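You operate a simulated robot arm through the tools that you are given. There is no shell and no other tool. Be economical: measure what you need, move in short steps, check, and stop when the job is done.

You are at the controls of a simulated robot arm. One attempt, no reset.

## Task
Put things in order on the parts table top. At the end: the felt block (marked "TAKES 31") from the parts table top stands where the white spray bottle (marked "CLEAN") stood; the green mixing cup from the parts table top stands where the felt block stood; the teal shim (marked "15 MM") from the parts table top stands where the green mixing cup stood; the white spray bottle is on the parts tray; whatever was shut is shut again. Leave all else as you found it, and nothing knocked over.
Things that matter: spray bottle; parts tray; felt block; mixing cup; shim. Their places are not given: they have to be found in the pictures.

It is judged by the outcome, as a careful person would: the job done as asked, and still so three seconds after it is handed in. It fails if anything else is knocked over, pushed out of place, dropped, spilled or broken.

## Robot
A 6-joint arm with a two-finger parallel gripper, fixed in place. Base frame: the origin is at the foot of the arm, x ahead of it, y to its left, z up; the work surface is at about z = 850. Units: mm, degrees, N and s.
With the tool pointing down near the work surface it reaches from about 240 to 640 mm from the base axis. Its first joint turns from -66.0 to 66.0 degrees. Payload 2.7 kg.
Tool frame: the origin (TCP) lies between the finger pads and is the grasp point; the fingertips stand 23 mm ahead of it; z points along the fingers, y is the line along which they close. Largest opening 94 mm; finger width 38, thickness 10; the body of the gripper, 54 by 96 mm, starts 39 mm behind the TCP.
Orientation is that of the tool frame in the base frame, as [roll, pitch, yaw] about the fixed x, y, z axes, in that order (R = Rz(yaw) Ry(pitch) Rx(roll)). With the fingers straight down and closing along the base's y, the tool's x points along the base's -x, its y along +y and its z along -z.

## Interface
- The arm moves only by the tool move_arm. Its argument "increments" is a list of rows, each an object of numbers (a shift or turn left out is 0, a gripper value left out holds the last): "dx", "dy", "dz": the shift along the tool's x, y, z in units of 30 mm (1.0 is 30 mm); "rx", "ry", "rz": the turn, a rotation vector about the tool's x, y, z in units of 6 degrees (1.0 is 6 degrees); "fingers": the closure, from 0 (fully open) to 1 (shut). In form: [{"dx": .., "dy": .., "dz": .., "rx": .., "ry": .., "rz": .., "fingers": ..}, ...]. A call has 1 to 8 rows; each row shifts and turns the commanded pose from where the row before left it, along the tool's axes as they then stand. A call with a number of a shift or a turn outside -1 to 1 is refused whole. Rows are played at 5 a second. More than 50 mm and 8.6 degrees between two rows, or a gripper value outside its range, and nothing of the call is played. Where a pose cannot be reached the arm comes as near as it can. A force on the tool above 40 N (or 10 N above the force at the start of the call, whichever is more), or a blocked arm, ends the call early, and 0.2 s more pass. Each finger travels about 45 mm/s and halts on what it meets, pressing with about 44 N; the grip force reading is that of the motor and also rises with nothing between the fingers. The clock runs only during rows and for 0.2 s after the last one: add rows that do not move to give the fingers time. It gives the time, the measured TCP pose, the force on the tool (base axes), the opening and the grip force at its end, in the units of the frame above (readings bear some noise).
- Cameras (640 x 400 px; columns grow to the right, rows downward): "scene" is fixed at [93.9, -460.3, 1397.6]; the picture's right is [0.48, -0.88, 0.00], its down [-0.57, -0.31, -0.76] and it looks along [0.67, 0.36, -0.65] (base axes); focal length 275 px, centre (320, 200). "wrist" rides on the gripper at [-39, 0, -44] in the tool frame; the picture's right is [0.00, -1.00, 0.00], its down [0.97, 0.00, -0.24] and it looks along [0.24, 0.00, 0.97] (tool axes); focal length 218 px, centre (320, 200).
- camera(camera): a new picture of that camera. It takes no simulated time.
- locate(camera, pixels): for up to 12 pixels [column, row] of the newest picture of that camera ("zoom" is the newest enlarged one), the place [x, y, z] in the base frame of the surface seen there, good to about 3 mm. It takes no simulated time.
- zoom(camera, box): a new picture of the part [left, top, right, bottom] of that camera's present view, enlarged. It takes no simulated time.
- sign_off(): hands the job in; it is judged then, once.

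Go step by step. Measure first, check grasps and placings, and put right what went wrong. The budget is 80 turns and 38 pictures, counting those below and the enlarged ones. Unless the task says otherwise, let go and move clear before handing in, and close with one line.

The tools are called after "Request:" by a JSON object that holds its "api" and its "payload". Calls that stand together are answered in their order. move_arm: Moves the arm, as the interface text tells. Its arguments: {"type":"object","properties":{"increments":{"type":"array","items":{"type":"object","properties":{"dx":{"type":"number"},"dy":{"type":"number"},"dz":{"type":"number"},"rx":{"type":"number"},"ry":{"type":"number"},"rz":{"type":"number"},"fingers":{"type":"number"}}}}},"required":["increments"]} The other tools are called the same way: camera (camera) takes a picture; locate (camera, pixels) gives the place of the surface under pixels of a picture; zoom (camera, box) takes an enlarged picture of a part of a camera's view; sign_off () hands the job in.

At the start:

```text
time_s: 0.0
eef_pos: [340.3, -243.1, 1193.8]
tool_rot: [179.9, 0.1, 180.0]
wrist_force: [0.3, 0.3, 0.8]
finger_gap: 93.7
grasp_force: 0.1
```

scene: 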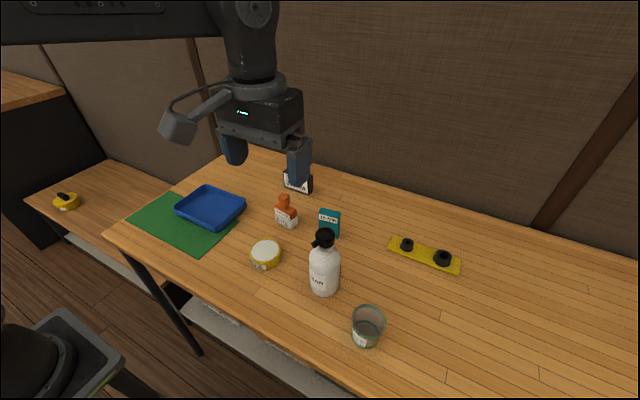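
wrist: 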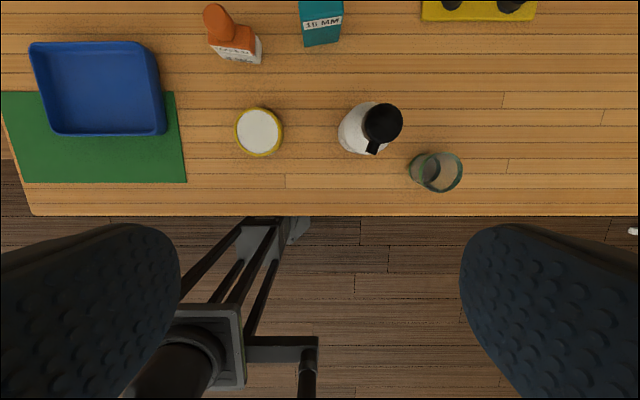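

The scene shows the tray (210,207), the bottle (324,270), a cup (367,325), teal (329,222) and orange (286,213) items, and something dark and white at (298,182). I'll enlarge these to read the labels.

Request:
{"api": "zoom", "payload": {"camera": "scene", "box": [230, 150, 390, 250]}}

Request:
{"api": "zoom", "payload": {"camera": "scene", "box": [240, 225, 480, 375]}}

Request:
{"api": "locate", "payload": {"camera": "scene", "pixels": [[210, 207], [298, 182], [286, 215], [329, 212], [328, 234], [324, 290], [325, 238], [367, 345], [367, 310], [265, 248], [424, 255], [190, 210]]}}

Request:
{"api": "locate", "payload": {"camera": "wrist", "pixels": [[383, 120], [345, 130], [413, 170], [450, 172], [302, 44], [340, 40], [343, 2], [304, 2], [45, 60], [150, 60], [55, 130], [165, 130]]}}

```text
4.00 times, centred on (310, 200) of scene
```

zoom: 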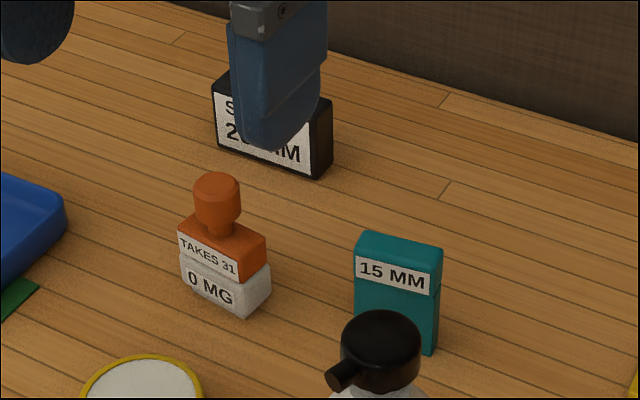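

```text
2.67 times, centred on (360, 300) of scene
```

zoom: 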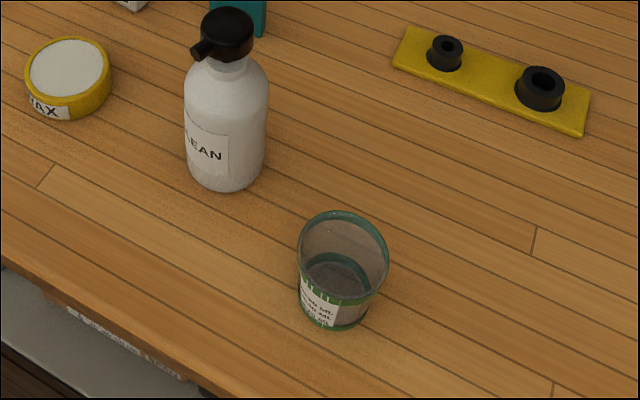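

```text
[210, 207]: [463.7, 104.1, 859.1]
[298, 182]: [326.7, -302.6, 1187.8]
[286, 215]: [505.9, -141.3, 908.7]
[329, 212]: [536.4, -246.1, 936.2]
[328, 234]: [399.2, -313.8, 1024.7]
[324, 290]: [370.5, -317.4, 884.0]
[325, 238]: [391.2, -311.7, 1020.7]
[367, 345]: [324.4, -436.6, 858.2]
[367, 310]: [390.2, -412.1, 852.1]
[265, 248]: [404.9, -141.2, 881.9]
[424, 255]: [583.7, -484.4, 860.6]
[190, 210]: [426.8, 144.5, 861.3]
```

```text
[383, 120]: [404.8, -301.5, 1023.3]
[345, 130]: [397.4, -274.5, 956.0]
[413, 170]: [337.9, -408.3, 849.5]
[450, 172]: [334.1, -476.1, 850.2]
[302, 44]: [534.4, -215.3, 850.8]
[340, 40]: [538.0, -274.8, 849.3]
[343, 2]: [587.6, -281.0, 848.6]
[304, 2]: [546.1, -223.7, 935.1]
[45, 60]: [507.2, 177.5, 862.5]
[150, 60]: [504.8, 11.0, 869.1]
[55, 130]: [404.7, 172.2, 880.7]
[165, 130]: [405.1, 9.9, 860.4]
```

The orange-and-white item at (286,213) carries "TAKES 31". I'll move over the middle of the table for a straight-down view.

Request:
{"api": "move_arm", "payload": {"increments": [{"dx": -1, "dy": 0.2}, {"dx": -1, "dy": 0.2}, {"dx": -1, "dy": 0.2}, {"dx": -0.8}, {}]}}

Request:
{"api": "camera", "payload": {"camera": "wrist"}}

Request:
{"api": "zoom", "payload": {"camera": "scene", "box": [262, 185, 342, 235]}}

```text
time_s: 1.2
eef_pos: [454.6, -226.7, 1193.3]
tool_rot: [-179.9, 0.0, 180.0]
wrist_force: [0.4, 0.7, 1.1]
finger_gap: 94.1
grasp_force: 0.0
```

```text
33 pictures are left
```

wrist: 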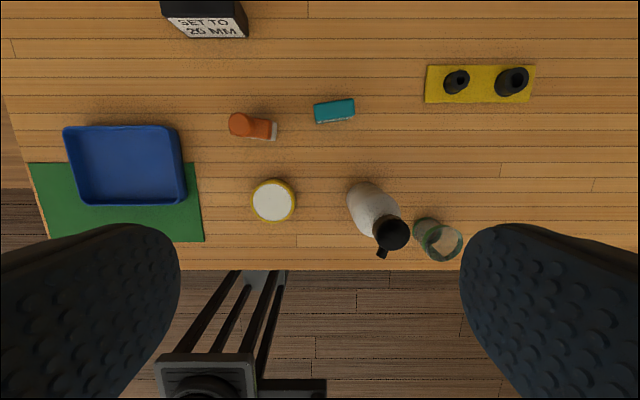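

```text
8.00 times, centred on (302, 210) of scene
```

zoom: 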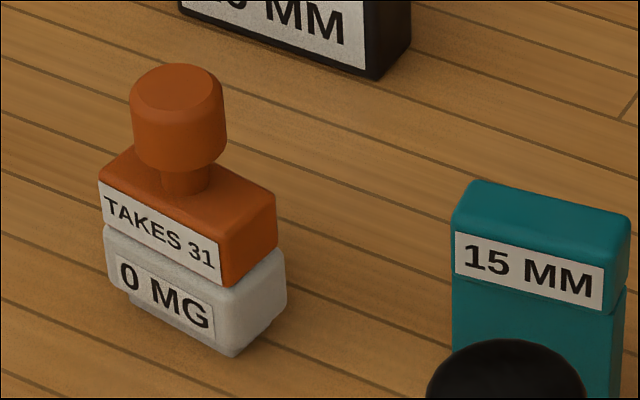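

The cup, bottle, felt block and shim are all clear in this view. I'll measure them before moving.

Request:
{"api": "locate", "payload": {"camera": "wrist", "pixels": [[394, 233], [383, 253], [408, 233], [379, 232], [348, 195], [238, 122], [274, 124], [275, 138], [314, 104], [353, 99], [354, 116], [318, 123]]}}

Request:
{"api": "locate", "payload": {"camera": "wrist", "pixels": [[441, 226], [462, 244], [420, 246], [441, 258], [415, 228], [425, 220], [78, 140], [172, 140], [85, 195], [175, 195], [125, 165], [256, 128]]}}

Request:
{"api": "zoom", "payload": {"camera": "wrist", "box": [220, 80, 380, 180]}}

Request:
{"api": "zoom", "payload": {"camera": "wrist", "box": [330, 170, 490, 270]}}

```text
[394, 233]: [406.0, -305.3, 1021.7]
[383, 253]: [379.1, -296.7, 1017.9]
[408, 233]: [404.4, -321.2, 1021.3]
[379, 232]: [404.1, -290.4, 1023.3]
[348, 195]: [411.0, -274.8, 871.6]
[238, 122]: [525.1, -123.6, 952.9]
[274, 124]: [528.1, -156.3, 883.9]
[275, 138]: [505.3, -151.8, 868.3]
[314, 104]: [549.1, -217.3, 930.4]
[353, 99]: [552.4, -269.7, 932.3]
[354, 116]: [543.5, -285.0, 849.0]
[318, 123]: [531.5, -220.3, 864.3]
```

```text
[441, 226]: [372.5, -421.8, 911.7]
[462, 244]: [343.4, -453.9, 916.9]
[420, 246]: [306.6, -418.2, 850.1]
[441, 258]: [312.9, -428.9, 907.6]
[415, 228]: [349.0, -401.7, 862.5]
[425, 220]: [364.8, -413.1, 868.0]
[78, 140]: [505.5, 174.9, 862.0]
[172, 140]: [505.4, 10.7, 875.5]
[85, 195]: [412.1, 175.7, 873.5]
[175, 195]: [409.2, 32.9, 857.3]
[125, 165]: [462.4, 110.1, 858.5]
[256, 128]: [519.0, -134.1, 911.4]
```

```text
4.00 times, centred on (300, 130) of wrist
```

zoom: 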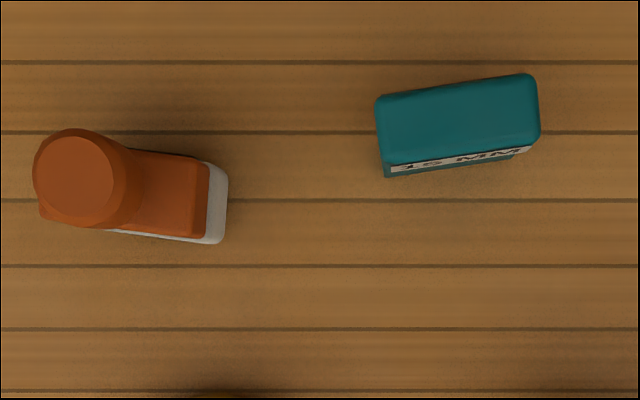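

```text
4.00 times, centred on (410, 220) of wrist
```

zoom: 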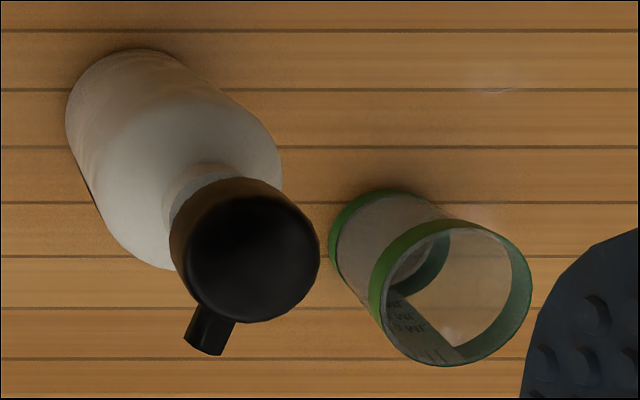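

The bottle axis is near (406,-306) with the cap top at z 1023. The nozzle points toward -x, so I can grip the cap along y from above. I'll approach to about 35 mm above the grasp height and check.

Request:
{"api": "move_arm", "payload": {"increments": [{"dx": 0.54, "dy": -0.88}, {"dx": 0.54, "dy": -0.88}, {"dx": 0.54, "dy": -0.88}, {"dz": 1}, {"dz": 1}, {"dz": 1}, {"dz": 1}, {}]}}

Request:
{"api": "camera", "payload": {"camera": "wrist"}}

```text
time_s: 3.0
eef_pos: [406.2, -303.3, 1074.7]
tool_rot: [-180.0, 0.0, 180.0]
wrist_force: [0.2, 0.2, 0.8]
finger_gap: 94.0
grasp_force: 0.1
```

```text
29 pictures are left
```

wrist: 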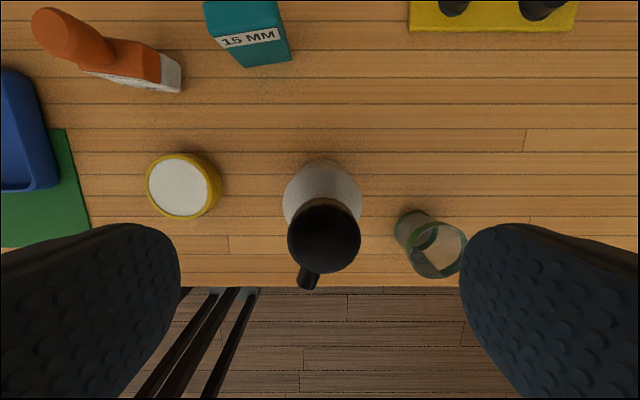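

The cap at (324,236) sits well between the fingers. I'll go down to z≈994 and close.

Request:
{"api": "move_arm", "payload": {"increments": [{"dz": 0.9, "dy": -0.07}, {"dz": 0.9}, {"dz": 0.87}, {}, {"fingers": 1}, {"fingers": 1}, {"fingers": 1}, {"fingers": 1}]}}

Request:
{"api": "move_arm", "payload": {"increments": [{}, {}, {}]}}

Request:
{"api": "zoom", "payload": {"camera": "scene", "box": [240, 175, 400, 300]}}

```text
time_s: 4.8
eef_pos: [406.0, -305.9, 995.0]
tool_rot: [180.0, 0.0, -180.0]
wrist_force: [0.6, 0.9, -0.2]
finger_gap: 35.3
grasp_force: 34.6
```

```text
time_s: 5.6
eef_pos: [406.1, -306.8, 994.4]
tool_rot: [-180.0, 0.0, 179.9]
wrist_force: [-0.8, 1.1, 0.8]
finger_gap: 34.7
grasp_force: 43.6
```

```text
3.20 times, centred on (320, 238) of scene
```

zoom: 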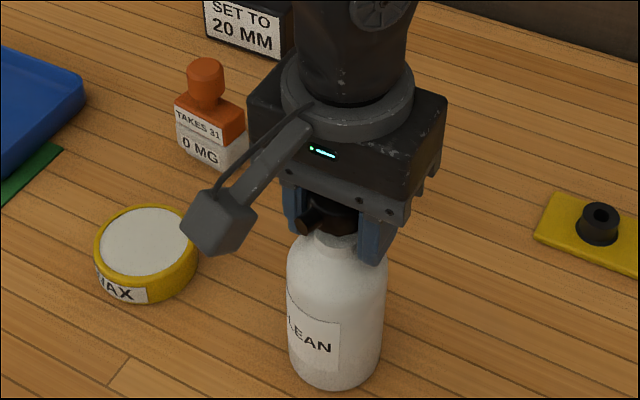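

The cap is gripped at a 35 mm gap. I'll lift 120 mm so the bottle base clears everything, and check that it holds.

Request:
{"api": "move_arm", "payload": {"increments": [{"dz": -0.3}, {"dz": -0.7}, {"dz": -1}, {"dz": -1}, {"dz": -1}, {}]}}

Request:
{"api": "camera", "payload": {"camera": "scene"}}

```text
time_s: 7.0
eef_pos: [407.9, -309.2, 1115.9]
tool_rot: [179.9, -0.1, 180.0]
wrist_force: [-0.2, 0.3, -3.3]
finger_gap: 34.6
grasp_force: 43.7
```

```text
27 pictures are left
```

scene: 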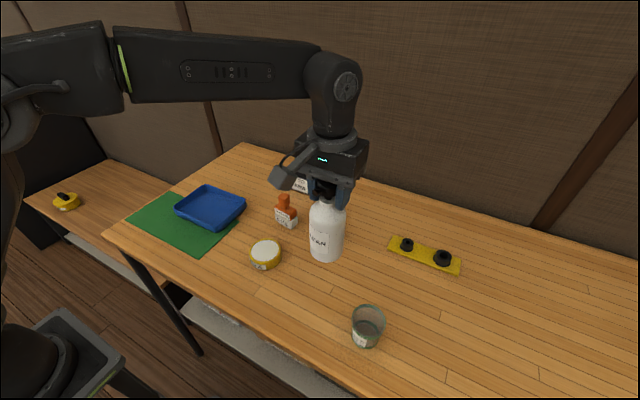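

The bottle is held and upright. I'll carry it over to above the tray centre (457,93).

Request:
{"api": "move_arm", "payload": {"increments": [{"dx": -0.12, "dy": 0.96}, {"dx": -0.12, "dy": 0.96}, {"dx": -0.12, "dy": 0.96}, {"dx": -0.12, "dy": 0.96}, {"dx": -0.12, "dy": 0.96}, {"dx": -0.12, "dy": 0.96}, {"dx": -0.12, "dy": 0.96}, {"dx": -0.12, "dy": 0.96}]}}

Request:
{"api": "move_arm", "payload": {"increments": [{"dx": -0.12, "dy": 0.96}, {"dx": -0.12, "dy": 0.96}, {"dx": -0.12, "dy": 0.96}, {"dx": -0.12, "dy": 0.96}, {"dx": -0.12, "dy": 0.96}, {"dx": -0.12, "dy": 0.8}, {}]}}

Request:
{"api": "camera", "payload": {"camera": "scene"}}

```text
time_s: 8.8
eef_pos: [433.6, -80.9, 1114.2]
tool_rot: [-179.9, -0.1, 179.9]
wrist_force: [-0.6, -0.3, -3.6]
finger_gap: 34.9
grasp_force: 44.0
```

```text
time_s: 10.4
eef_pos: [456.2, 92.9, 1111.4]
tool_rot: [-180.0, 0.0, 179.9]
wrist_force: [-0.4, 0.8, -2.4]
finger_gap: 35.0
grasp_force: 43.7
```

```text
26 pictures are left
```

scene: 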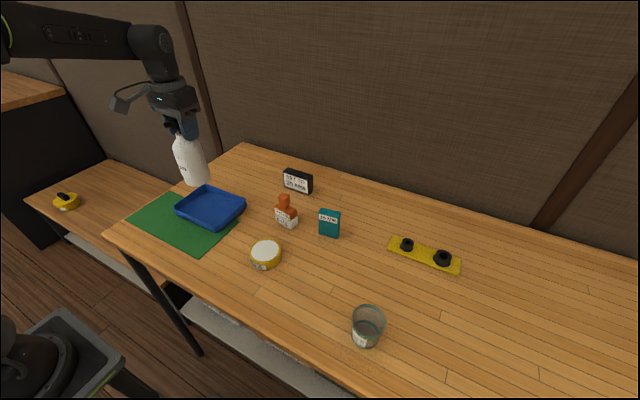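

The bottle is over the tray. I'll lower to just above the tray floor (contact expected near TCP z≈1003), then take small steps.

Request:
{"api": "move_arm", "payload": {"increments": [{"dz": 1}, {"dz": 1}, {"dz": 0.8}, {"dz": 0.5}, {"dz": 0.1}, {}]}}

Request:
{"api": "move_arm", "payload": {"increments": [{"dz": 0.06}, {"dz": 0.06}, {}]}}

Request:
{"api": "zoom", "payload": {"camera": "scene", "box": [120, 120, 280, 260]}}

```text
time_s: 11.8
eef_pos: [456.4, 93.1, 1010.2]
tool_rot: [180.0, 0.0, -180.0]
wrist_force: [0.3, 0.9, -2.7]
finger_gap: 34.7
grasp_force: 44.5
```

```text
time_s: 12.6
eef_pos: [455.6, 93.1, 1008.0]
tool_rot: [-180.0, -0.1, 180.0]
wrist_force: [-0.7, 0.6, -2.6]
finger_gap: 35.0
grasp_force: 43.4
```

```text
2.86 times, centred on (200, 190) of scene
```

zoom: 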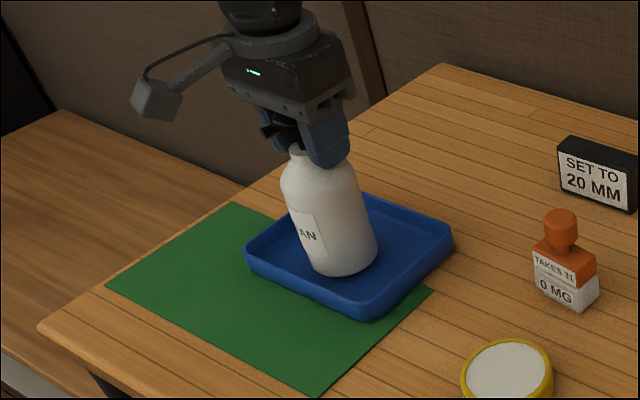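

The apparent lean matches the perspective (verticals converge on about (320,521)). There is no contact yet, so I'll keep lowering slowly.

Request:
{"api": "move_arm", "payload": {"increments": [{"dz": 0.06}, {"dz": 0.05}, {}]}}

Request:
{"api": "move_arm", "payload": {"increments": [{"dz": 0.05}, {}]}}

```text
time_s: 13.4
eef_pos: [455.5, 91.9, 1005.2]
tool_rot: [-180.0, 0.0, 180.0]
wrist_force: [-0.3, -0.6, -3.6]
finger_gap: 35.0
grasp_force: 44.3
```

```text
time_s: 14.0
eef_pos: [454.6, 91.1, 1003.9]
tool_rot: [-180.0, 0.0, 179.9]
wrist_force: [-0.1, -1.1, -3.2]
finger_gap: 34.6
grasp_force: 43.5
```

Request:
{"api": "move_arm", "payload": {"increments": [{"dz": 0.05}, {}]}}

Request:
{"api": "move_arm", "payload": {"increments": [{"dz": 0.05}, {}]}}

Request:
{"api": "move_arm", "payload": {"increments": [{"dz": 0.05}, {}]}}

```text
time_s: 14.6
eef_pos: [455.9, 91.4, 1002.2]
tool_rot: [-180.0, 0.0, 179.9]
wrist_force: [-1.1, 0.8, -3.7]
finger_gap: 35.1
grasp_force: 43.8
```

```text
time_s: 15.2
eef_pos: [455.1, 92.5, 1001.3]
tool_rot: [180.0, 0.0, 179.9]
wrist_force: [0.5, -1.1, 1.1]
finger_gap: 34.8
grasp_force: 44.1
```

```text
time_s: 15.8
eef_pos: [455.2, 91.8, 999.7]
tool_rot: [-180.0, 0.0, -180.0]
wrist_force: [0.8, 0.0, 1.0]
finger_gap: 34.8
grasp_force: 43.5
```

The force rose to about +1 N, so the bottle is resting on the tray. I'll release and rise straight up.

Request:
{"api": "move_arm", "payload": {"increments": [{"fingers": 0}, {"fingers": 0}, {"fingers": 0}, {"fingers": 0}, {"dz": -0.5}, {"dz": -1}, {"dz": -1}, {"dz": -1}]}}

Request:
{"api": "camera", "payload": {"camera": "scene"}}

```text
time_s: 17.6
eef_pos: [455.0, 87.9, 1104.7]
tool_rot: [180.0, -0.1, 180.0]
wrist_force: [0.1, 0.3, 0.2]
finger_gap: 94.0
grasp_force: 0.0
```

```text
24 pictures are left
```

scene: 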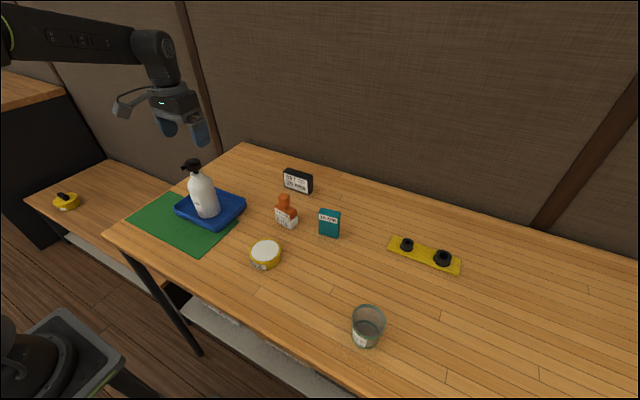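

The bottle is standing on the tray. Next I'll move over the felt block for a close look.

Request:
{"api": "move_arm", "payload": {"increments": [{"dx": -0.25, "dy": -0.93}, {"dx": -0.25, "dy": -0.93}, {"dx": -0.25, "dy": -0.93}, {"dx": -0.25, "dy": -0.93}, {"dx": -0.25, "dy": -0.93}, {"dx": -0.25, "dy": -0.93}, {"dx": -0.25, "dy": -0.93}, {"dx": -0.25, "dy": -0.93}]}}

Request:
{"api": "move_arm", "payload": {"increments": [{}, {}]}}

Request:
{"api": "camera", "payload": {"camera": "wrist"}}

```text
time_s: 19.4
eef_pos: [513.5, -133.6, 1103.8]
tool_rot: [180.0, 0.0, 180.0]
wrist_force: [0.1, 1.4, 0.0]
finger_gap: 93.7
grasp_force: 0.0
```

```text
time_s: 20.0
eef_pos: [514.5, -134.8, 1104.5]
tool_rot: [-180.0, 0.0, 179.9]
wrist_force: [0.3, -0.3, -0.5]
finger_gap: 94.0
grasp_force: 0.0
```

```text
23 pictures are left
```

wrist: 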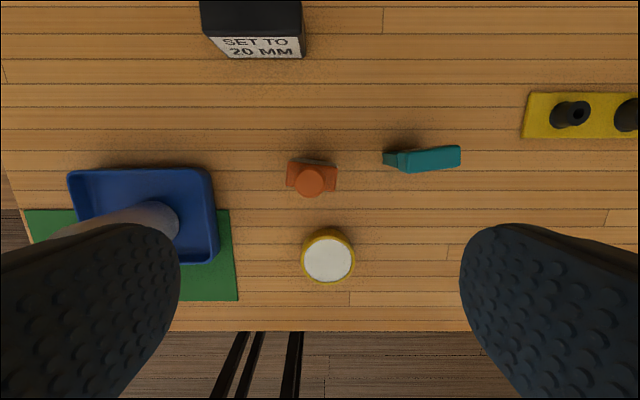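

Request:
{"api": "zoom", "payload": {"camera": "wrist", "box": [262, 140, 358, 200]}}

Request:
{"api": "locate", "payload": {"camera": "wrist", "pixels": [[309, 182], [296, 182], [322, 182], [309, 170], [309, 194], [288, 164], [334, 168], [289, 182], [334, 188], [200, 165], [140, 220]]}}

```text
6.67 times, centred on (310, 170) of wrist
```

zoom: 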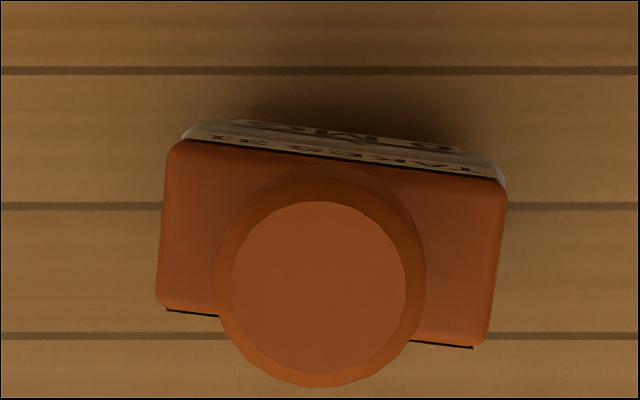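

```text
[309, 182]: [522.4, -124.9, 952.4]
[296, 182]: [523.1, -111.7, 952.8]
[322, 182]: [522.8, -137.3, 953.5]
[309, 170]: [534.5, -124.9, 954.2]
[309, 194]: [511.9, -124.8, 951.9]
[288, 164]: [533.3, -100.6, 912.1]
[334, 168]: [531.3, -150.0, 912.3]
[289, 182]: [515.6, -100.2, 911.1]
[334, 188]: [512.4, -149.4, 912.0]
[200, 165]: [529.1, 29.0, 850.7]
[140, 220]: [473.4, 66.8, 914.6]
```

The knob top centre is at (522.5,-125,953), about 26–30 mm across, and the orange body top is at z 912. I'll grip the knob along y with the tips just above the body, at TCP z≈938.

Request:
{"api": "move_arm", "payload": {"increments": [{"dx": -0.27, "dy": 0.33}, {"dz": 1}, {"dz": 1}, {"dz": 1}, {"dz": 1}, {"dz": 1}, {"dz": 0.53}, {}]}}

Request:
{"api": "camera", "payload": {"camera": "wrist"}}

```text
time_s: 21.8
eef_pos: [521.2, -123.5, 938.9]
tool_rot: [-180.0, 0.0, 179.9]
wrist_force: [-0.2, -0.3, -0.3]
finger_gap: 94.0
grasp_force: 0.1
```

```text
21 pictures are left
```

wrist: 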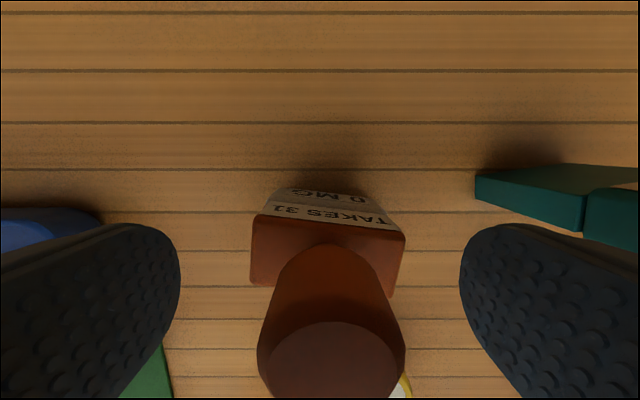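

The knob is roughly centred (column 332), so I'll shift about 1.5 mm and close.

Request:
{"api": "move_arm", "payload": {"increments": [{"dy": -0.05, "dx": -0.04}, {"fingers": 1}, {"fingers": 1}, {"fingers": 1}, {"fingers": 1}, {"fingers": 1}, {}, {}]}}

Request:
{"api": "move_arm", "payload": {"increments": [{"dz": -0.3}, {"dz": -0.7}, {"dz": -1}, {}]}}

Request:
{"api": "zoom", "payload": {"camera": "scene", "box": [230, 130, 390, 250]}}

```text
time_s: 23.6
eef_pos: [523.8, -125.1, 939.5]
tool_rot: [180.0, 0.0, -180.0]
wrist_force: [0.7, -1.0, 0.6]
finger_gap: 29.0
grasp_force: 43.7
```

```text
time_s: 24.6
eef_pos: [522.7, -126.3, 998.3]
tool_rot: [180.0, 0.0, 180.0]
wrist_force: [0.7, -0.3, -1.9]
finger_gap: 28.8
grasp_force: 43.7
```

```text
3.33 times, centred on (310, 190) of scene
```

zoom: 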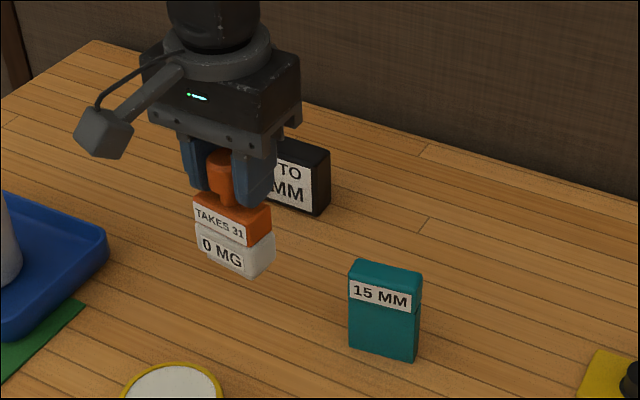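

The whole felt block came up as one piece. I'll carry it to the bottle's old spot (406,-306).

Request:
{"api": "move_arm", "payload": {"increments": [{"dx": 0.555, "dy": -0.857}, {"dx": 0.555, "dy": -0.857}, {"dx": 0.555, "dy": -0.857}, {"dx": 0.555, "dy": -0.857}, {"dx": 0.555, "dy": -0.857}, {"dx": 0.555, "dy": -0.857}, {"dx": 0.555, "dy": -0.857}, {}]}}

Request:
{"api": "move_arm", "payload": {"increments": [{"dz": 0.8}, {"dz": 0.8}, {"dz": 0.2}, {}]}}

```text
time_s: 26.4
eef_pos: [407.8, -303.9, 1000.0]
tool_rot: [180.0, 0.1, 180.0]
wrist_force: [0.2, 0.7, -2.6]
finger_gap: 29.1
grasp_force: 44.4
```

```text
time_s: 27.4
eef_pos: [406.6, -303.2, 945.2]
tool_rot: [-180.0, 0.0, -180.0]
wrist_force: [-1.1, 0.3, -2.6]
finger_gap: 28.7
grasp_force: 43.9
```

Request:
{"api": "move_arm", "payload": {"increments": [{"dz": 0.1, "dy": -0.08}, {}]}}

Request:
{"api": "move_arm", "payload": {"increments": [{"dz": 0.06}, {}]}}

Request:
{"api": "move_arm", "payload": {"increments": [{"dz": 0.05}, {}]}}

```text
time_s: 28.0
eef_pos: [406.7, -306.0, 942.4]
tool_rot: [180.0, 0.0, -180.0]
wrist_force: [-0.1, -0.3, -1.7]
finger_gap: 28.9
grasp_force: 44.1
```

```text
time_s: 28.6
eef_pos: [407.8, -306.1, 940.1]
tool_rot: [179.9, 0.0, -179.9]
wrist_force: [-1.3, 0.1, 1.6]
finger_gap: 28.9
grasp_force: 44.0
```

```text
time_s: 29.2
eef_pos: [408.2, -306.7, 939.6]
tool_rot: [-179.9, 0.1, -179.9]
wrist_force: [-8.3, 2.1, 23.4]
finger_gap: 29.0
grasp_force: 44.2
```

The block is firmly in contact with the table. I'll ease back about 1 mm, release and rise.

Request:
{"api": "move_arm", "payload": {"increments": [{"dz": -0.05}, {"fingers": 0.5}, {"fingers": 0}, {"fingers": 0}, {"fingers": 0}, {"dz": -0.5}, {"dz": -1}, {"dz": -1}]}}

Request:
{"api": "move_arm", "payload": {"increments": [{"dz": -1}, {"dz": -1}, {}]}}

Request:
{"api": "camera", "payload": {"camera": "wrist"}}

Request:
{"api": "camera", "payload": {"camera": "scene"}}

```text
time_s: 31.0
eef_pos: [409.4, -305.1, 1015.1]
tool_rot: [180.0, 0.0, -180.0]
wrist_force: [-0.8, 0.4, -0.5]
finger_gap: 93.9
grasp_force: 0.0
```

```text
time_s: 31.8
eef_pos: [405.8, -306.6, 1074.1]
tool_rot: [180.0, 0.0, 180.0]
wrist_force: [0.1, 0.1, -1.6]
finger_gap: 93.8
grasp_force: 0.1
```

```text
19 pictures are left
```

wrist: 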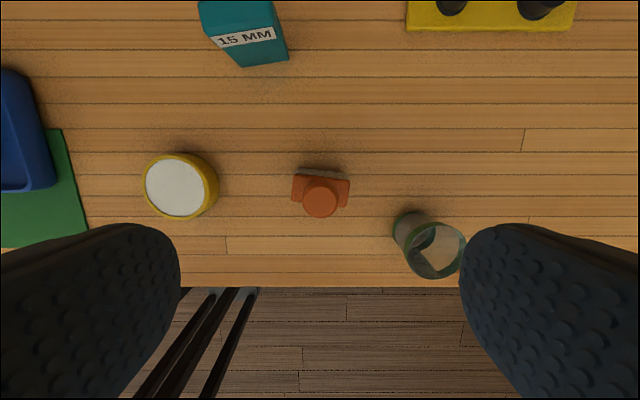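

```text
18 pictures are left
```

scene: 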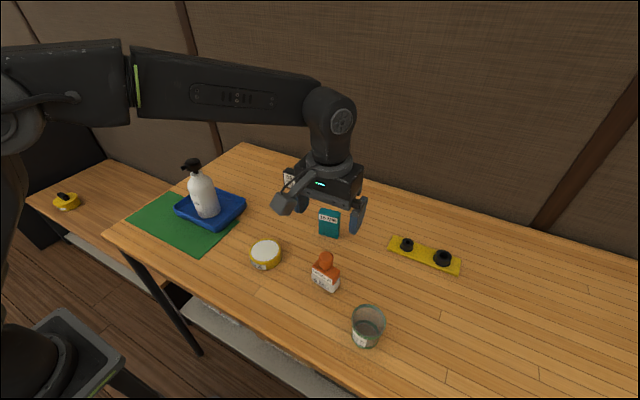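

The felt block is standing at the bottle's old spot. Next I'll go above the cup and measure it.

Request:
{"api": "move_arm", "payload": {"increments": [{"dx": 0.42, "dy": -0.87}, {"dx": 0.42, "dy": -0.87}, {"dx": 0.42, "dy": -0.87}, {"dx": 0.42, "dy": -0.87}, {"dx": 0.42, "dy": -0.87}, {}]}}

Request:
{"api": "camera", "payload": {"camera": "wrist"}}

Request:
{"api": "zoom", "payload": {"camera": "wrist", "box": [256, 180, 384, 260]}}

```text
time_s: 33.2
eef_pos: [345.0, -435.0, 1074.3]
tool_rot: [-179.9, -0.1, 180.0]
wrist_force: [0.2, -0.6, 0.8]
finger_gap: 94.0
grasp_force: 0.2
```

```text
17 pictures are left
```

wrist: 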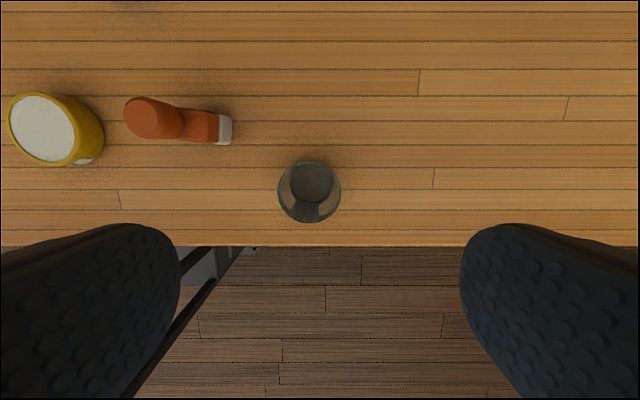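

```text
5.00 times, centred on (320, 220) of wrist
```

zoom: 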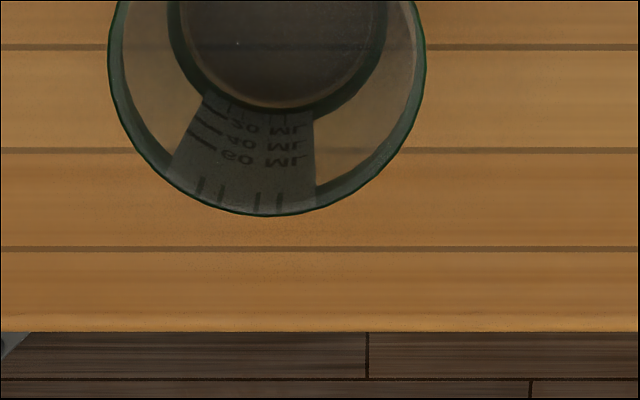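

The cup rim is centred near (309,192). I'll locate rim and base points.

Request:
{"api": "locate", "payload": {"camera": "wrist", "pixels": [[278, 194], [279, 194], [340, 190], [339, 190], [309, 223], [309, 222], [310, 161], [311, 185], [290, 183], [334, 181], [311, 200], [309, 215]]}}

Request:
{"api": "zoom", "payload": {"camera": "wrist", "box": [256, 150, 368, 230]}}

```text
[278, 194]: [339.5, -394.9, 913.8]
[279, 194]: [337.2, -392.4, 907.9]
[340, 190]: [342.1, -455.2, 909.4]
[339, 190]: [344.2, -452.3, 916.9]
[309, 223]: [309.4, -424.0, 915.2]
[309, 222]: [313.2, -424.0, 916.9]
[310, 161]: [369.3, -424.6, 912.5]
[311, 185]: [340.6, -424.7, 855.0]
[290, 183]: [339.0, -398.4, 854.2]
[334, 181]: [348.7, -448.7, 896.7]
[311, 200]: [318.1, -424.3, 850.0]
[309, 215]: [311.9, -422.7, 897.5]
```

```text
5.00 times, centred on (312, 190) of wrist
```

zoom: 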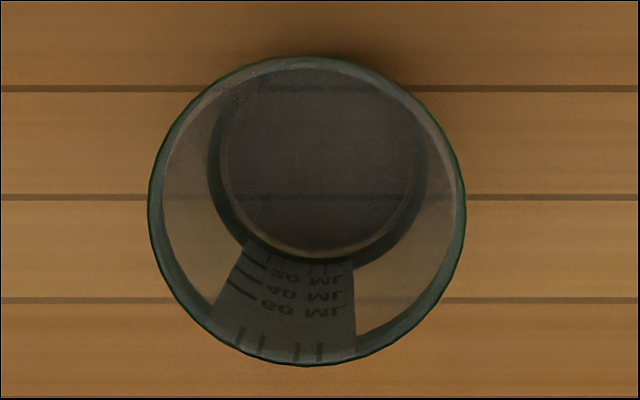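

The cup is centred at (340,-424.5), with its rim about 61 mm across and its top at z 916. I'll descend to z≈890 and close with a modest closure.

Request:
{"api": "move_arm", "payload": {"increments": [{"dx": 0.17, "dy": 0.35}, {"dz": 1}, {"dz": 1}, {"dz": 1}, {"dz": 1}, {"dz": 1}, {}]}}

Request:
{"api": "camera", "payload": {"camera": "wrist"}}

```text
time_s: 34.8
eef_pos: [340.0, -426.3, 923.8]
tool_rot: [179.9, -0.1, 180.0]
wrist_force: [0.9, -0.1, 0.4]
finger_gap: 94.1
grasp_force: 0.1
```

```text
14 pictures are left
```

wrist: 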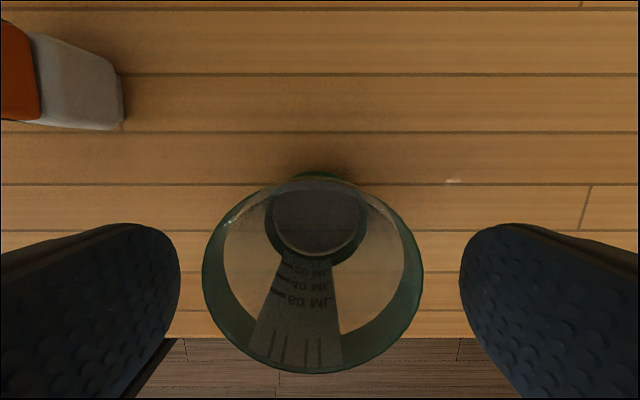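

The rim spans columns 202–424, about 1.5 mm off centre. I'll correct, descend 33 mm and close.

Request:
{"api": "move_arm", "payload": {"increments": [{"dy": 0.05, "dz": 0.5}, {"dz": 0.6}, {}, {"fingers": 0.43}, {"fingers": 0.43}, {"fingers": 0.43}, {"fingers": 0.43}, {}]}}

```text
time_s: 36.6
eef_pos: [338.2, -424.6, 890.3]
tool_rot: [-180.0, 0.0, -180.0]
wrist_force: [-0.3, 0.5, -0.1]
finger_gap: 56.6
grasp_force: 43.8
```

The cup is gripped at 56.6 mm. I'll lift 140 mm to clear the felt block and shim.

Request:
{"api": "move_arm", "payload": {"increments": [{"dz": -0.3}, {"dz": -0.6}, {"dz": -0.8}, {"dz": -1}, {"dz": -1}, {"dz": -1}, {}]}}

Request:
{"api": "camera", "payload": {"camera": "scene"}}

```text
time_s: 38.2
eef_pos: [338.7, -423.9, 1032.8]
tool_rot: [-179.9, 0.0, -179.9]
wrist_force: [0.1, -0.5, 0.4]
finger_gap: 56.6
grasp_force: 44.2
```

```text
13 pictures are left
```

scene: 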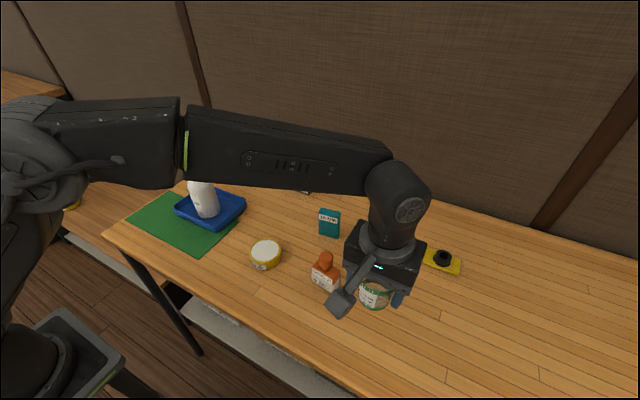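

The cup is held upright. I'll carry it to the felt block's old spot (522.5,-125).

Request:
{"api": "move_arm", "payload": {"increments": [{"dx": -0.555, "dy": 0.907}, {"dx": -0.555, "dy": 0.907}, {"dx": -0.555, "dy": 0.907}, {"dx": -0.555, "dy": 0.907}, {"dx": -0.555, "dy": 0.907}, {"dx": -0.555, "dy": 0.907}]}}

Request:
{"api": "move_arm", "payload": {"increments": [{"dx": -0.555, "dy": 0.907}, {"dx": -0.555, "dy": 0.907}, {"dx": -0.555, "dy": 0.907}, {"dx": -0.555, "dy": 0.907}, {"dx": -0.555, "dy": 0.907}, {}, {}]}}

```text
time_s: 39.6
eef_pos: [438.5, -261.9, 1033.2]
tool_rot: [180.0, 0.0, 179.9]
wrist_force: [-0.3, 0.0, -0.2]
finger_gap: 56.5
grasp_force: 44.3
```

```text
time_s: 41.2
eef_pos: [520.9, -125.6, 1032.8]
tool_rot: [-180.0, -0.1, 180.0]
wrist_force: [0.3, 0.1, -0.5]
finger_gap: 56.4
grasp_force: 43.8
```

I'm on target, so I'll lower to near contact.

Request:
{"api": "move_arm", "payload": {"increments": [{"dz": 1}, {"dz": 1}, {"dz": 1}, {"dz": 0.9}, {"dz": 0.6}, {"dz": 0.1}, {}]}}

Request:
{"api": "move_arm", "payload": {"increments": [{"dz": 0.06}, {}]}}

```text
time_s: 42.8
eef_pos: [522.5, -126.1, 894.8]
tool_rot: [-180.0, 0.0, 180.0]
wrist_force: [-0.1, -0.5, -0.1]
finger_gap: 55.9
grasp_force: 44.3
```

```text
time_s: 43.4
eef_pos: [523.1, -125.9, 892.2]
tool_rot: [179.9, 0.0, -180.0]
wrist_force: [0.4, 0.9, -0.3]
finger_gap: 56.1
grasp_force: 43.7
```

Request:
{"api": "move_arm", "payload": {"increments": [{"dz": 0.05}, {}]}}

Request:
{"api": "move_arm", "payload": {"increments": [{"dz": 0.04}, {}]}}

```text
time_s: 44.0
eef_pos: [523.8, -125.7, 891.4]
tool_rot: [-180.0, 0.1, 180.0]
wrist_force: [0.7, 0.0, -0.6]
finger_gap: 56.2
grasp_force: 44.1
```

```text
time_s: 44.6
eef_pos: [524.2, -124.8, 891.4]
tool_rot: [180.0, 0.1, -180.0]
wrist_force: [-2.3, 0.3, 4.4]
finger_gap: 56.0
grasp_force: 43.9
```

The cup is in contact with the table (force +4.4 N). I'll release slowly and rise.

Request:
{"api": "move_arm", "payload": {"increments": [{"fingers": 0.3}, {"fingers": 0}, {"fingers": 0}, {"fingers": 0}, {"dz": -0.5}, {"dz": -1}, {"dz": -1}, {"dz": -1}]}}

Request:
{"api": "move_arm", "payload": {"increments": [{"dz": -1, "dy": -0.9}, {"dz": -1, "dy": -0.9, "dx": -0.3}, {"dy": -0.9, "dx": -0.3}, {"dy": -0.9}, {"dy": -0.6}, {}, {}]}}

Request:
{"api": "camera", "payload": {"camera": "wrist"}}

```text
time_s: 46.4
eef_pos: [522.8, -123.3, 1000.8]
tool_rot: [179.9, 0.0, -180.0]
wrist_force: [0.4, -0.4, -0.6]
finger_gap: 94.0
grasp_force: 0.1
```

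```text
time_s: 48.0
eef_pos: [540.4, -250.0, 1056.4]
tool_rot: [180.0, -0.1, -179.9]
wrist_force: [-0.1, 0.8, -0.4]
finger_gap: 94.1
grasp_force: 0.1
```

```text
12 pictures are left
```

wrist: 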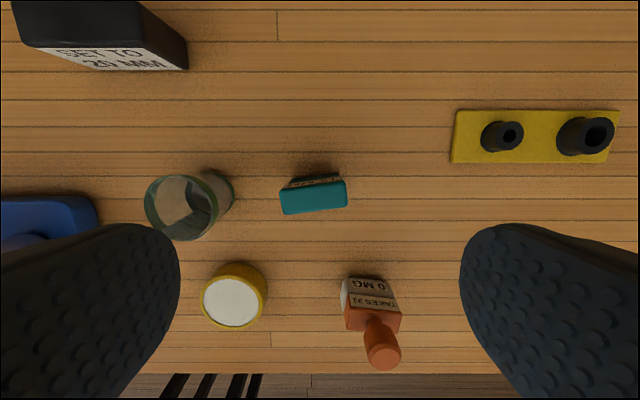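

Request:
{"api": "zoom", "payload": {"camera": "wrist", "box": [264, 165, 360, 225]}}

Request:
{"api": "locate", "payload": {"camera": "wrist", "pixels": [[281, 196], [345, 184], [346, 206], [285, 214], [314, 198], [287, 191], [339, 181], [340, 176], [288, 181]]}}

```text
6.67 times, centred on (312, 195) of wrist
```

zoom: 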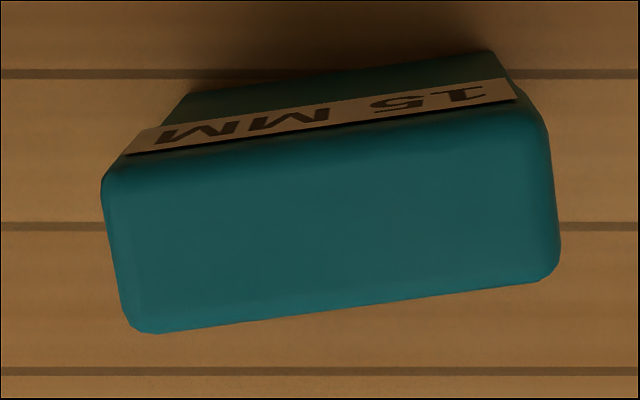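

```text
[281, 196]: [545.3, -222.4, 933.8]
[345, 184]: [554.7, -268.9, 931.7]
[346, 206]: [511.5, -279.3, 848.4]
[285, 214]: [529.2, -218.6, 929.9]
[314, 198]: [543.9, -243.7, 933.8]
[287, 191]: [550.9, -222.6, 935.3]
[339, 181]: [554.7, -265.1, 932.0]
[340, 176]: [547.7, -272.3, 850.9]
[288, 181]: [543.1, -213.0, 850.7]
```

The cup is standing at (190,207). The shim's top centre is near (543.5,-244,934), its 51 mm long side turned about 10° from y. I'll align the yaw and come down partway.

Request:
{"api": "move_arm", "payload": {"increments": [{"dx": -0.1, "dy": 0.2}, {"rz": -0.82}, {"rz": -0.82}, {"dz": 1}, {"dz": 1}, {"dz": 0.9}, {}]}}

Request:
{"api": "camera", "payload": {"camera": "wrist"}}

```text
time_s: 49.6
eef_pos: [547.4, -244.9, 968.1]
tool_rot: [180.0, 0.0, -170.1]
wrist_force: [-0.5, 0.3, 0.8]
finger_gap: 93.7
grasp_force: 0.0
```

```text
10 pictures are left
```

wrist: 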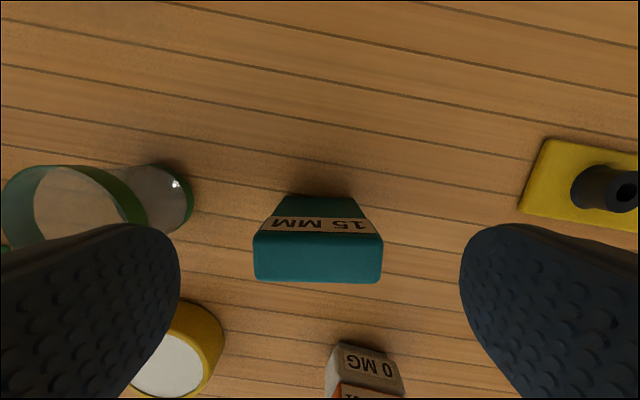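

The shim is squared up (columns 253–382), with the top centre about 3 mm toward tool +x. I'll correct, descend to z≈904 and close.

Request:
{"api": "move_arm", "payload": {"increments": [{"dx": 0.1, "dz": 0.8}, {"dz": 0.8}, {"dz": 0.53}, {}, {"fingers": 0.6}, {"fingers": 0.6}, {"fingers": 0.6}, {"fingers": 0.6}]}}

Request:
{"api": "move_arm", "payload": {"increments": [{}, {}]}}

Request:
{"api": "move_arm", "payload": {"increments": [{"dz": -0.3}, {"dz": -0.5}, {}]}}

Request:
{"api": "zoom", "payload": {"camera": "scene", "box": [250, 130, 410, 250]}}

```text
time_s: 51.4
eef_pos: [544.9, -245.2, 905.7]
tool_rot: [180.0, 0.0, -170.3]
wrist_force: [-0.1, 0.0, 0.7]
finger_gap: 53.9
grasp_force: 44.5
```

```text
time_s: 52.0
eef_pos: [542.6, -245.7, 904.6]
tool_rot: [-180.0, 0.0, -170.2]
wrist_force: [0.2, -0.6, 0.4]
finger_gap: 53.9
grasp_force: 43.7
```

```text
time_s: 52.8
eef_pos: [542.4, -245.8, 929.6]
tool_rot: [-179.9, 0.1, -170.2]
wrist_force: [-0.5, -0.1, -1.1]
finger_gap: 53.4
grasp_force: 43.9
```

```text
3.33 times, centred on (330, 190) of scene
```

zoom: 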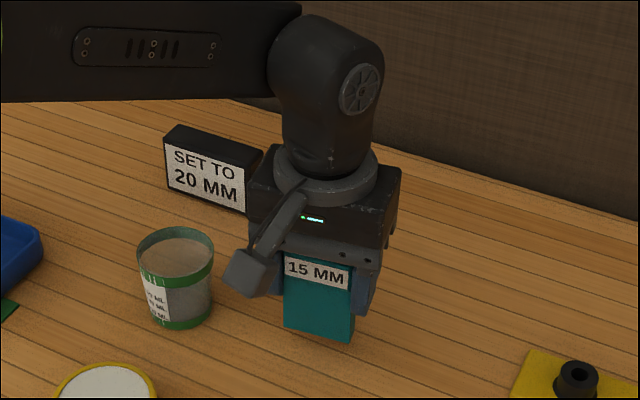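

The shim is held whole and straight. I'll lift to clear the felt block, then carry it to the cup's old spot (340,-424.5).

Request:
{"api": "move_arm", "payload": {"increments": [{"dz": -0.8}, {"dz": -1}, {"dz": -1}, {"dz": -0.6}, {}]}}

Request:
{"api": "move_arm", "payload": {"increments": [{"dx": 0.96, "dy": -0.591}, {"dx": 0.96, "dy": -0.591}, {"dx": 0.96, "dy": -0.591}, {"dx": 0.96, "dy": -0.591}, {"dx": 0.96, "dy": -0.591}, {"dx": 0.96, "dy": -0.591}, {"dx": 0.96, "dy": -0.591}, {"dx": 0.96, "dy": -0.591}]}}

Request:
{"api": "move_arm", "payload": {"increments": [{}, {}]}}

```text
time_s: 54.0
eef_pos: [538.6, -245.5, 1032.3]
tool_rot: [-180.0, 0.0, -170.2]
wrist_force: [0.5, 0.2, -0.1]
finger_gap: 53.5
grasp_force: 44.7
```

```text
time_s: 55.8
eef_pos: [341.0, -426.5, 1029.2]
tool_rot: [-179.9, -0.1, -170.1]
wrist_force: [0.6, -0.3, -0.8]
finger_gap: 53.5
grasp_force: 44.0
```

```text
time_s: 56.4
eef_pos: [341.2, -425.4, 1028.2]
tool_rot: [180.0, 0.0, -170.3]
wrist_force: [0.1, -1.1, -1.6]
finger_gap: 53.1
grasp_force: 44.2
```

I'm on target, so I'll lower to just above contact (expected near z≈905).

Request:
{"api": "move_arm", "payload": {"increments": [{"dz": 1}, {"dz": 1}, {"dz": 1}, {"dz": 0.8}, {"dz": 0.15}, {}]}}

Request:
{"api": "move_arm", "payload": {"increments": [{"dz": 0.06}, {}]}}

Request:
{"api": "move_arm", "payload": {"increments": [{"dz": 0.05}, {}]}}

```text
time_s: 57.8
eef_pos: [339.3, -424.8, 911.8]
tool_rot: [179.9, 0.0, -170.1]
wrist_force: [-0.7, -0.1, -1.2]
finger_gap: 53.6
grasp_force: 44.0
```

```text
time_s: 58.4
eef_pos: [340.4, -425.7, 909.4]
tool_rot: [180.0, 0.1, -170.2]
wrist_force: [-0.2, 0.7, -0.9]
finger_gap: 53.6
grasp_force: 44.3
```

```text
time_s: 59.0
eef_pos: [340.2, -425.1, 909.4]
tool_rot: [-180.0, 0.0, -170.2]
wrist_force: [0.1, 0.8, -1.1]
finger_gap: 53.6
grasp_force: 43.6
```

Request:
{"api": "move_arm", "payload": {"increments": [{"dz": 0.05}, {}]}}

Request:
{"api": "move_arm", "payload": {"increments": [{"dz": 0.04}, {}]}}

Request:
{"api": "move_arm", "payload": {"increments": [{"dz": 0.03}, {}]}}

```text
time_s: 59.6
eef_pos: [340.3, -425.3, 907.5]
tool_rot: [-180.0, 0.0, -170.2]
wrist_force: [0.0, -1.3, -1.6]
finger_gap: 53.4
grasp_force: 43.9
```

```text
time_s: 60.2
eef_pos: [339.7, -425.6, 907.0]
tool_rot: [-179.9, 0.0, -170.2]
wrist_force: [0.2, -0.5, -1.3]
finger_gap: 53.5
grasp_force: 44.3
```

```text
time_s: 60.8
eef_pos: [338.8, -425.7, 904.7]
tool_rot: [179.9, 0.1, -170.2]
wrist_force: [0.1, 0.5, -0.6]
finger_gap: 53.7
grasp_force: 44.3
```

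Request:
{"api": "move_arm", "payload": {"increments": [{"dz": 0.03}, {}]}}

Request:
{"api": "move_arm", "payload": {"increments": [{"dz": 0.02}, {}]}}

```text
time_s: 61.4
eef_pos: [338.9, -424.6, 905.2]
tool_rot: [-180.0, 0.0, -170.2]
wrist_force: [0.0, -0.7, -0.2]
finger_gap: 53.6
grasp_force: 44.2
```

```text
time_s: 62.0
eef_pos: [339.1, -424.6, 905.2]
tool_rot: [179.9, 0.0, -170.2]
wrist_force: [-0.6, 1.6, 2.0]
finger_gap: 53.4
grasp_force: 44.3
```

The force turned positive at z≈905, so the shim is on the table. I'll release and rise clear.

Request:
{"api": "move_arm", "payload": {"increments": [{"fingers": 0.35}, {"fingers": 0}, {"fingers": 0}, {"fingers": 0}, {"dz": -0.5}, {"dz": -1}, {"dz": -1}, {"dz": -1}]}}

Request:
{"api": "move_arm", "payload": {"increments": [{"dz": -1}, {"dz": -1}, {"dz": -1}, {"dx": -0.8, "dy": 0.8}, {"dx": -0.8, "dy": 0.8}, {}]}}

Request:
{"api": "camera", "payload": {"camera": "scene"}}

Request:
{"api": "camera", "payload": {"camera": "wrist"}}

```text
time_s: 63.8
eef_pos: [338.8, -422.1, 1010.6]
tool_rot: [-179.9, 0.0, -170.1]
wrist_force: [0.6, 0.8, -0.1]
finger_gap: 94.0
grasp_force: 0.1
```

```text
time_s: 65.2
eef_pos: [376.6, -368.9, 1098.5]
tool_rot: [-180.0, 0.0, -170.1]
wrist_force: [-0.8, -0.6, -0.1]
finger_gap: 93.7
grasp_force: 0.0
```

```text
8 pictures are left
```

scene: 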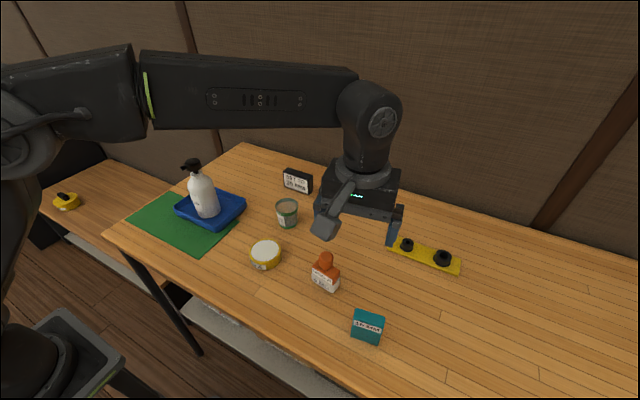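

```text
7 pictures are left
```

wrist: 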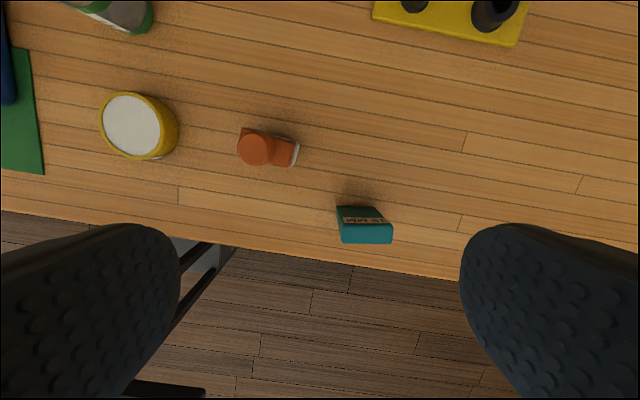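

The pictures show the bottle upright on the tray at (203,195), the cup at (287,213), the felt block at (325,275) and the shim at (367,327). The wax tin, black block and yellow plate look untouched, and the gripper is open and clear, so I'm handing in.

Request:
{"api": "sign_off", "payload": {}}

```text
The job is handed in.
```

The spray bottle is on the parts tray, and the felt block, mixing cup and shim each stand in their new places; I opened nothing, so there was nothing to shut, and the last pictures show nothing else moved or knocked over.
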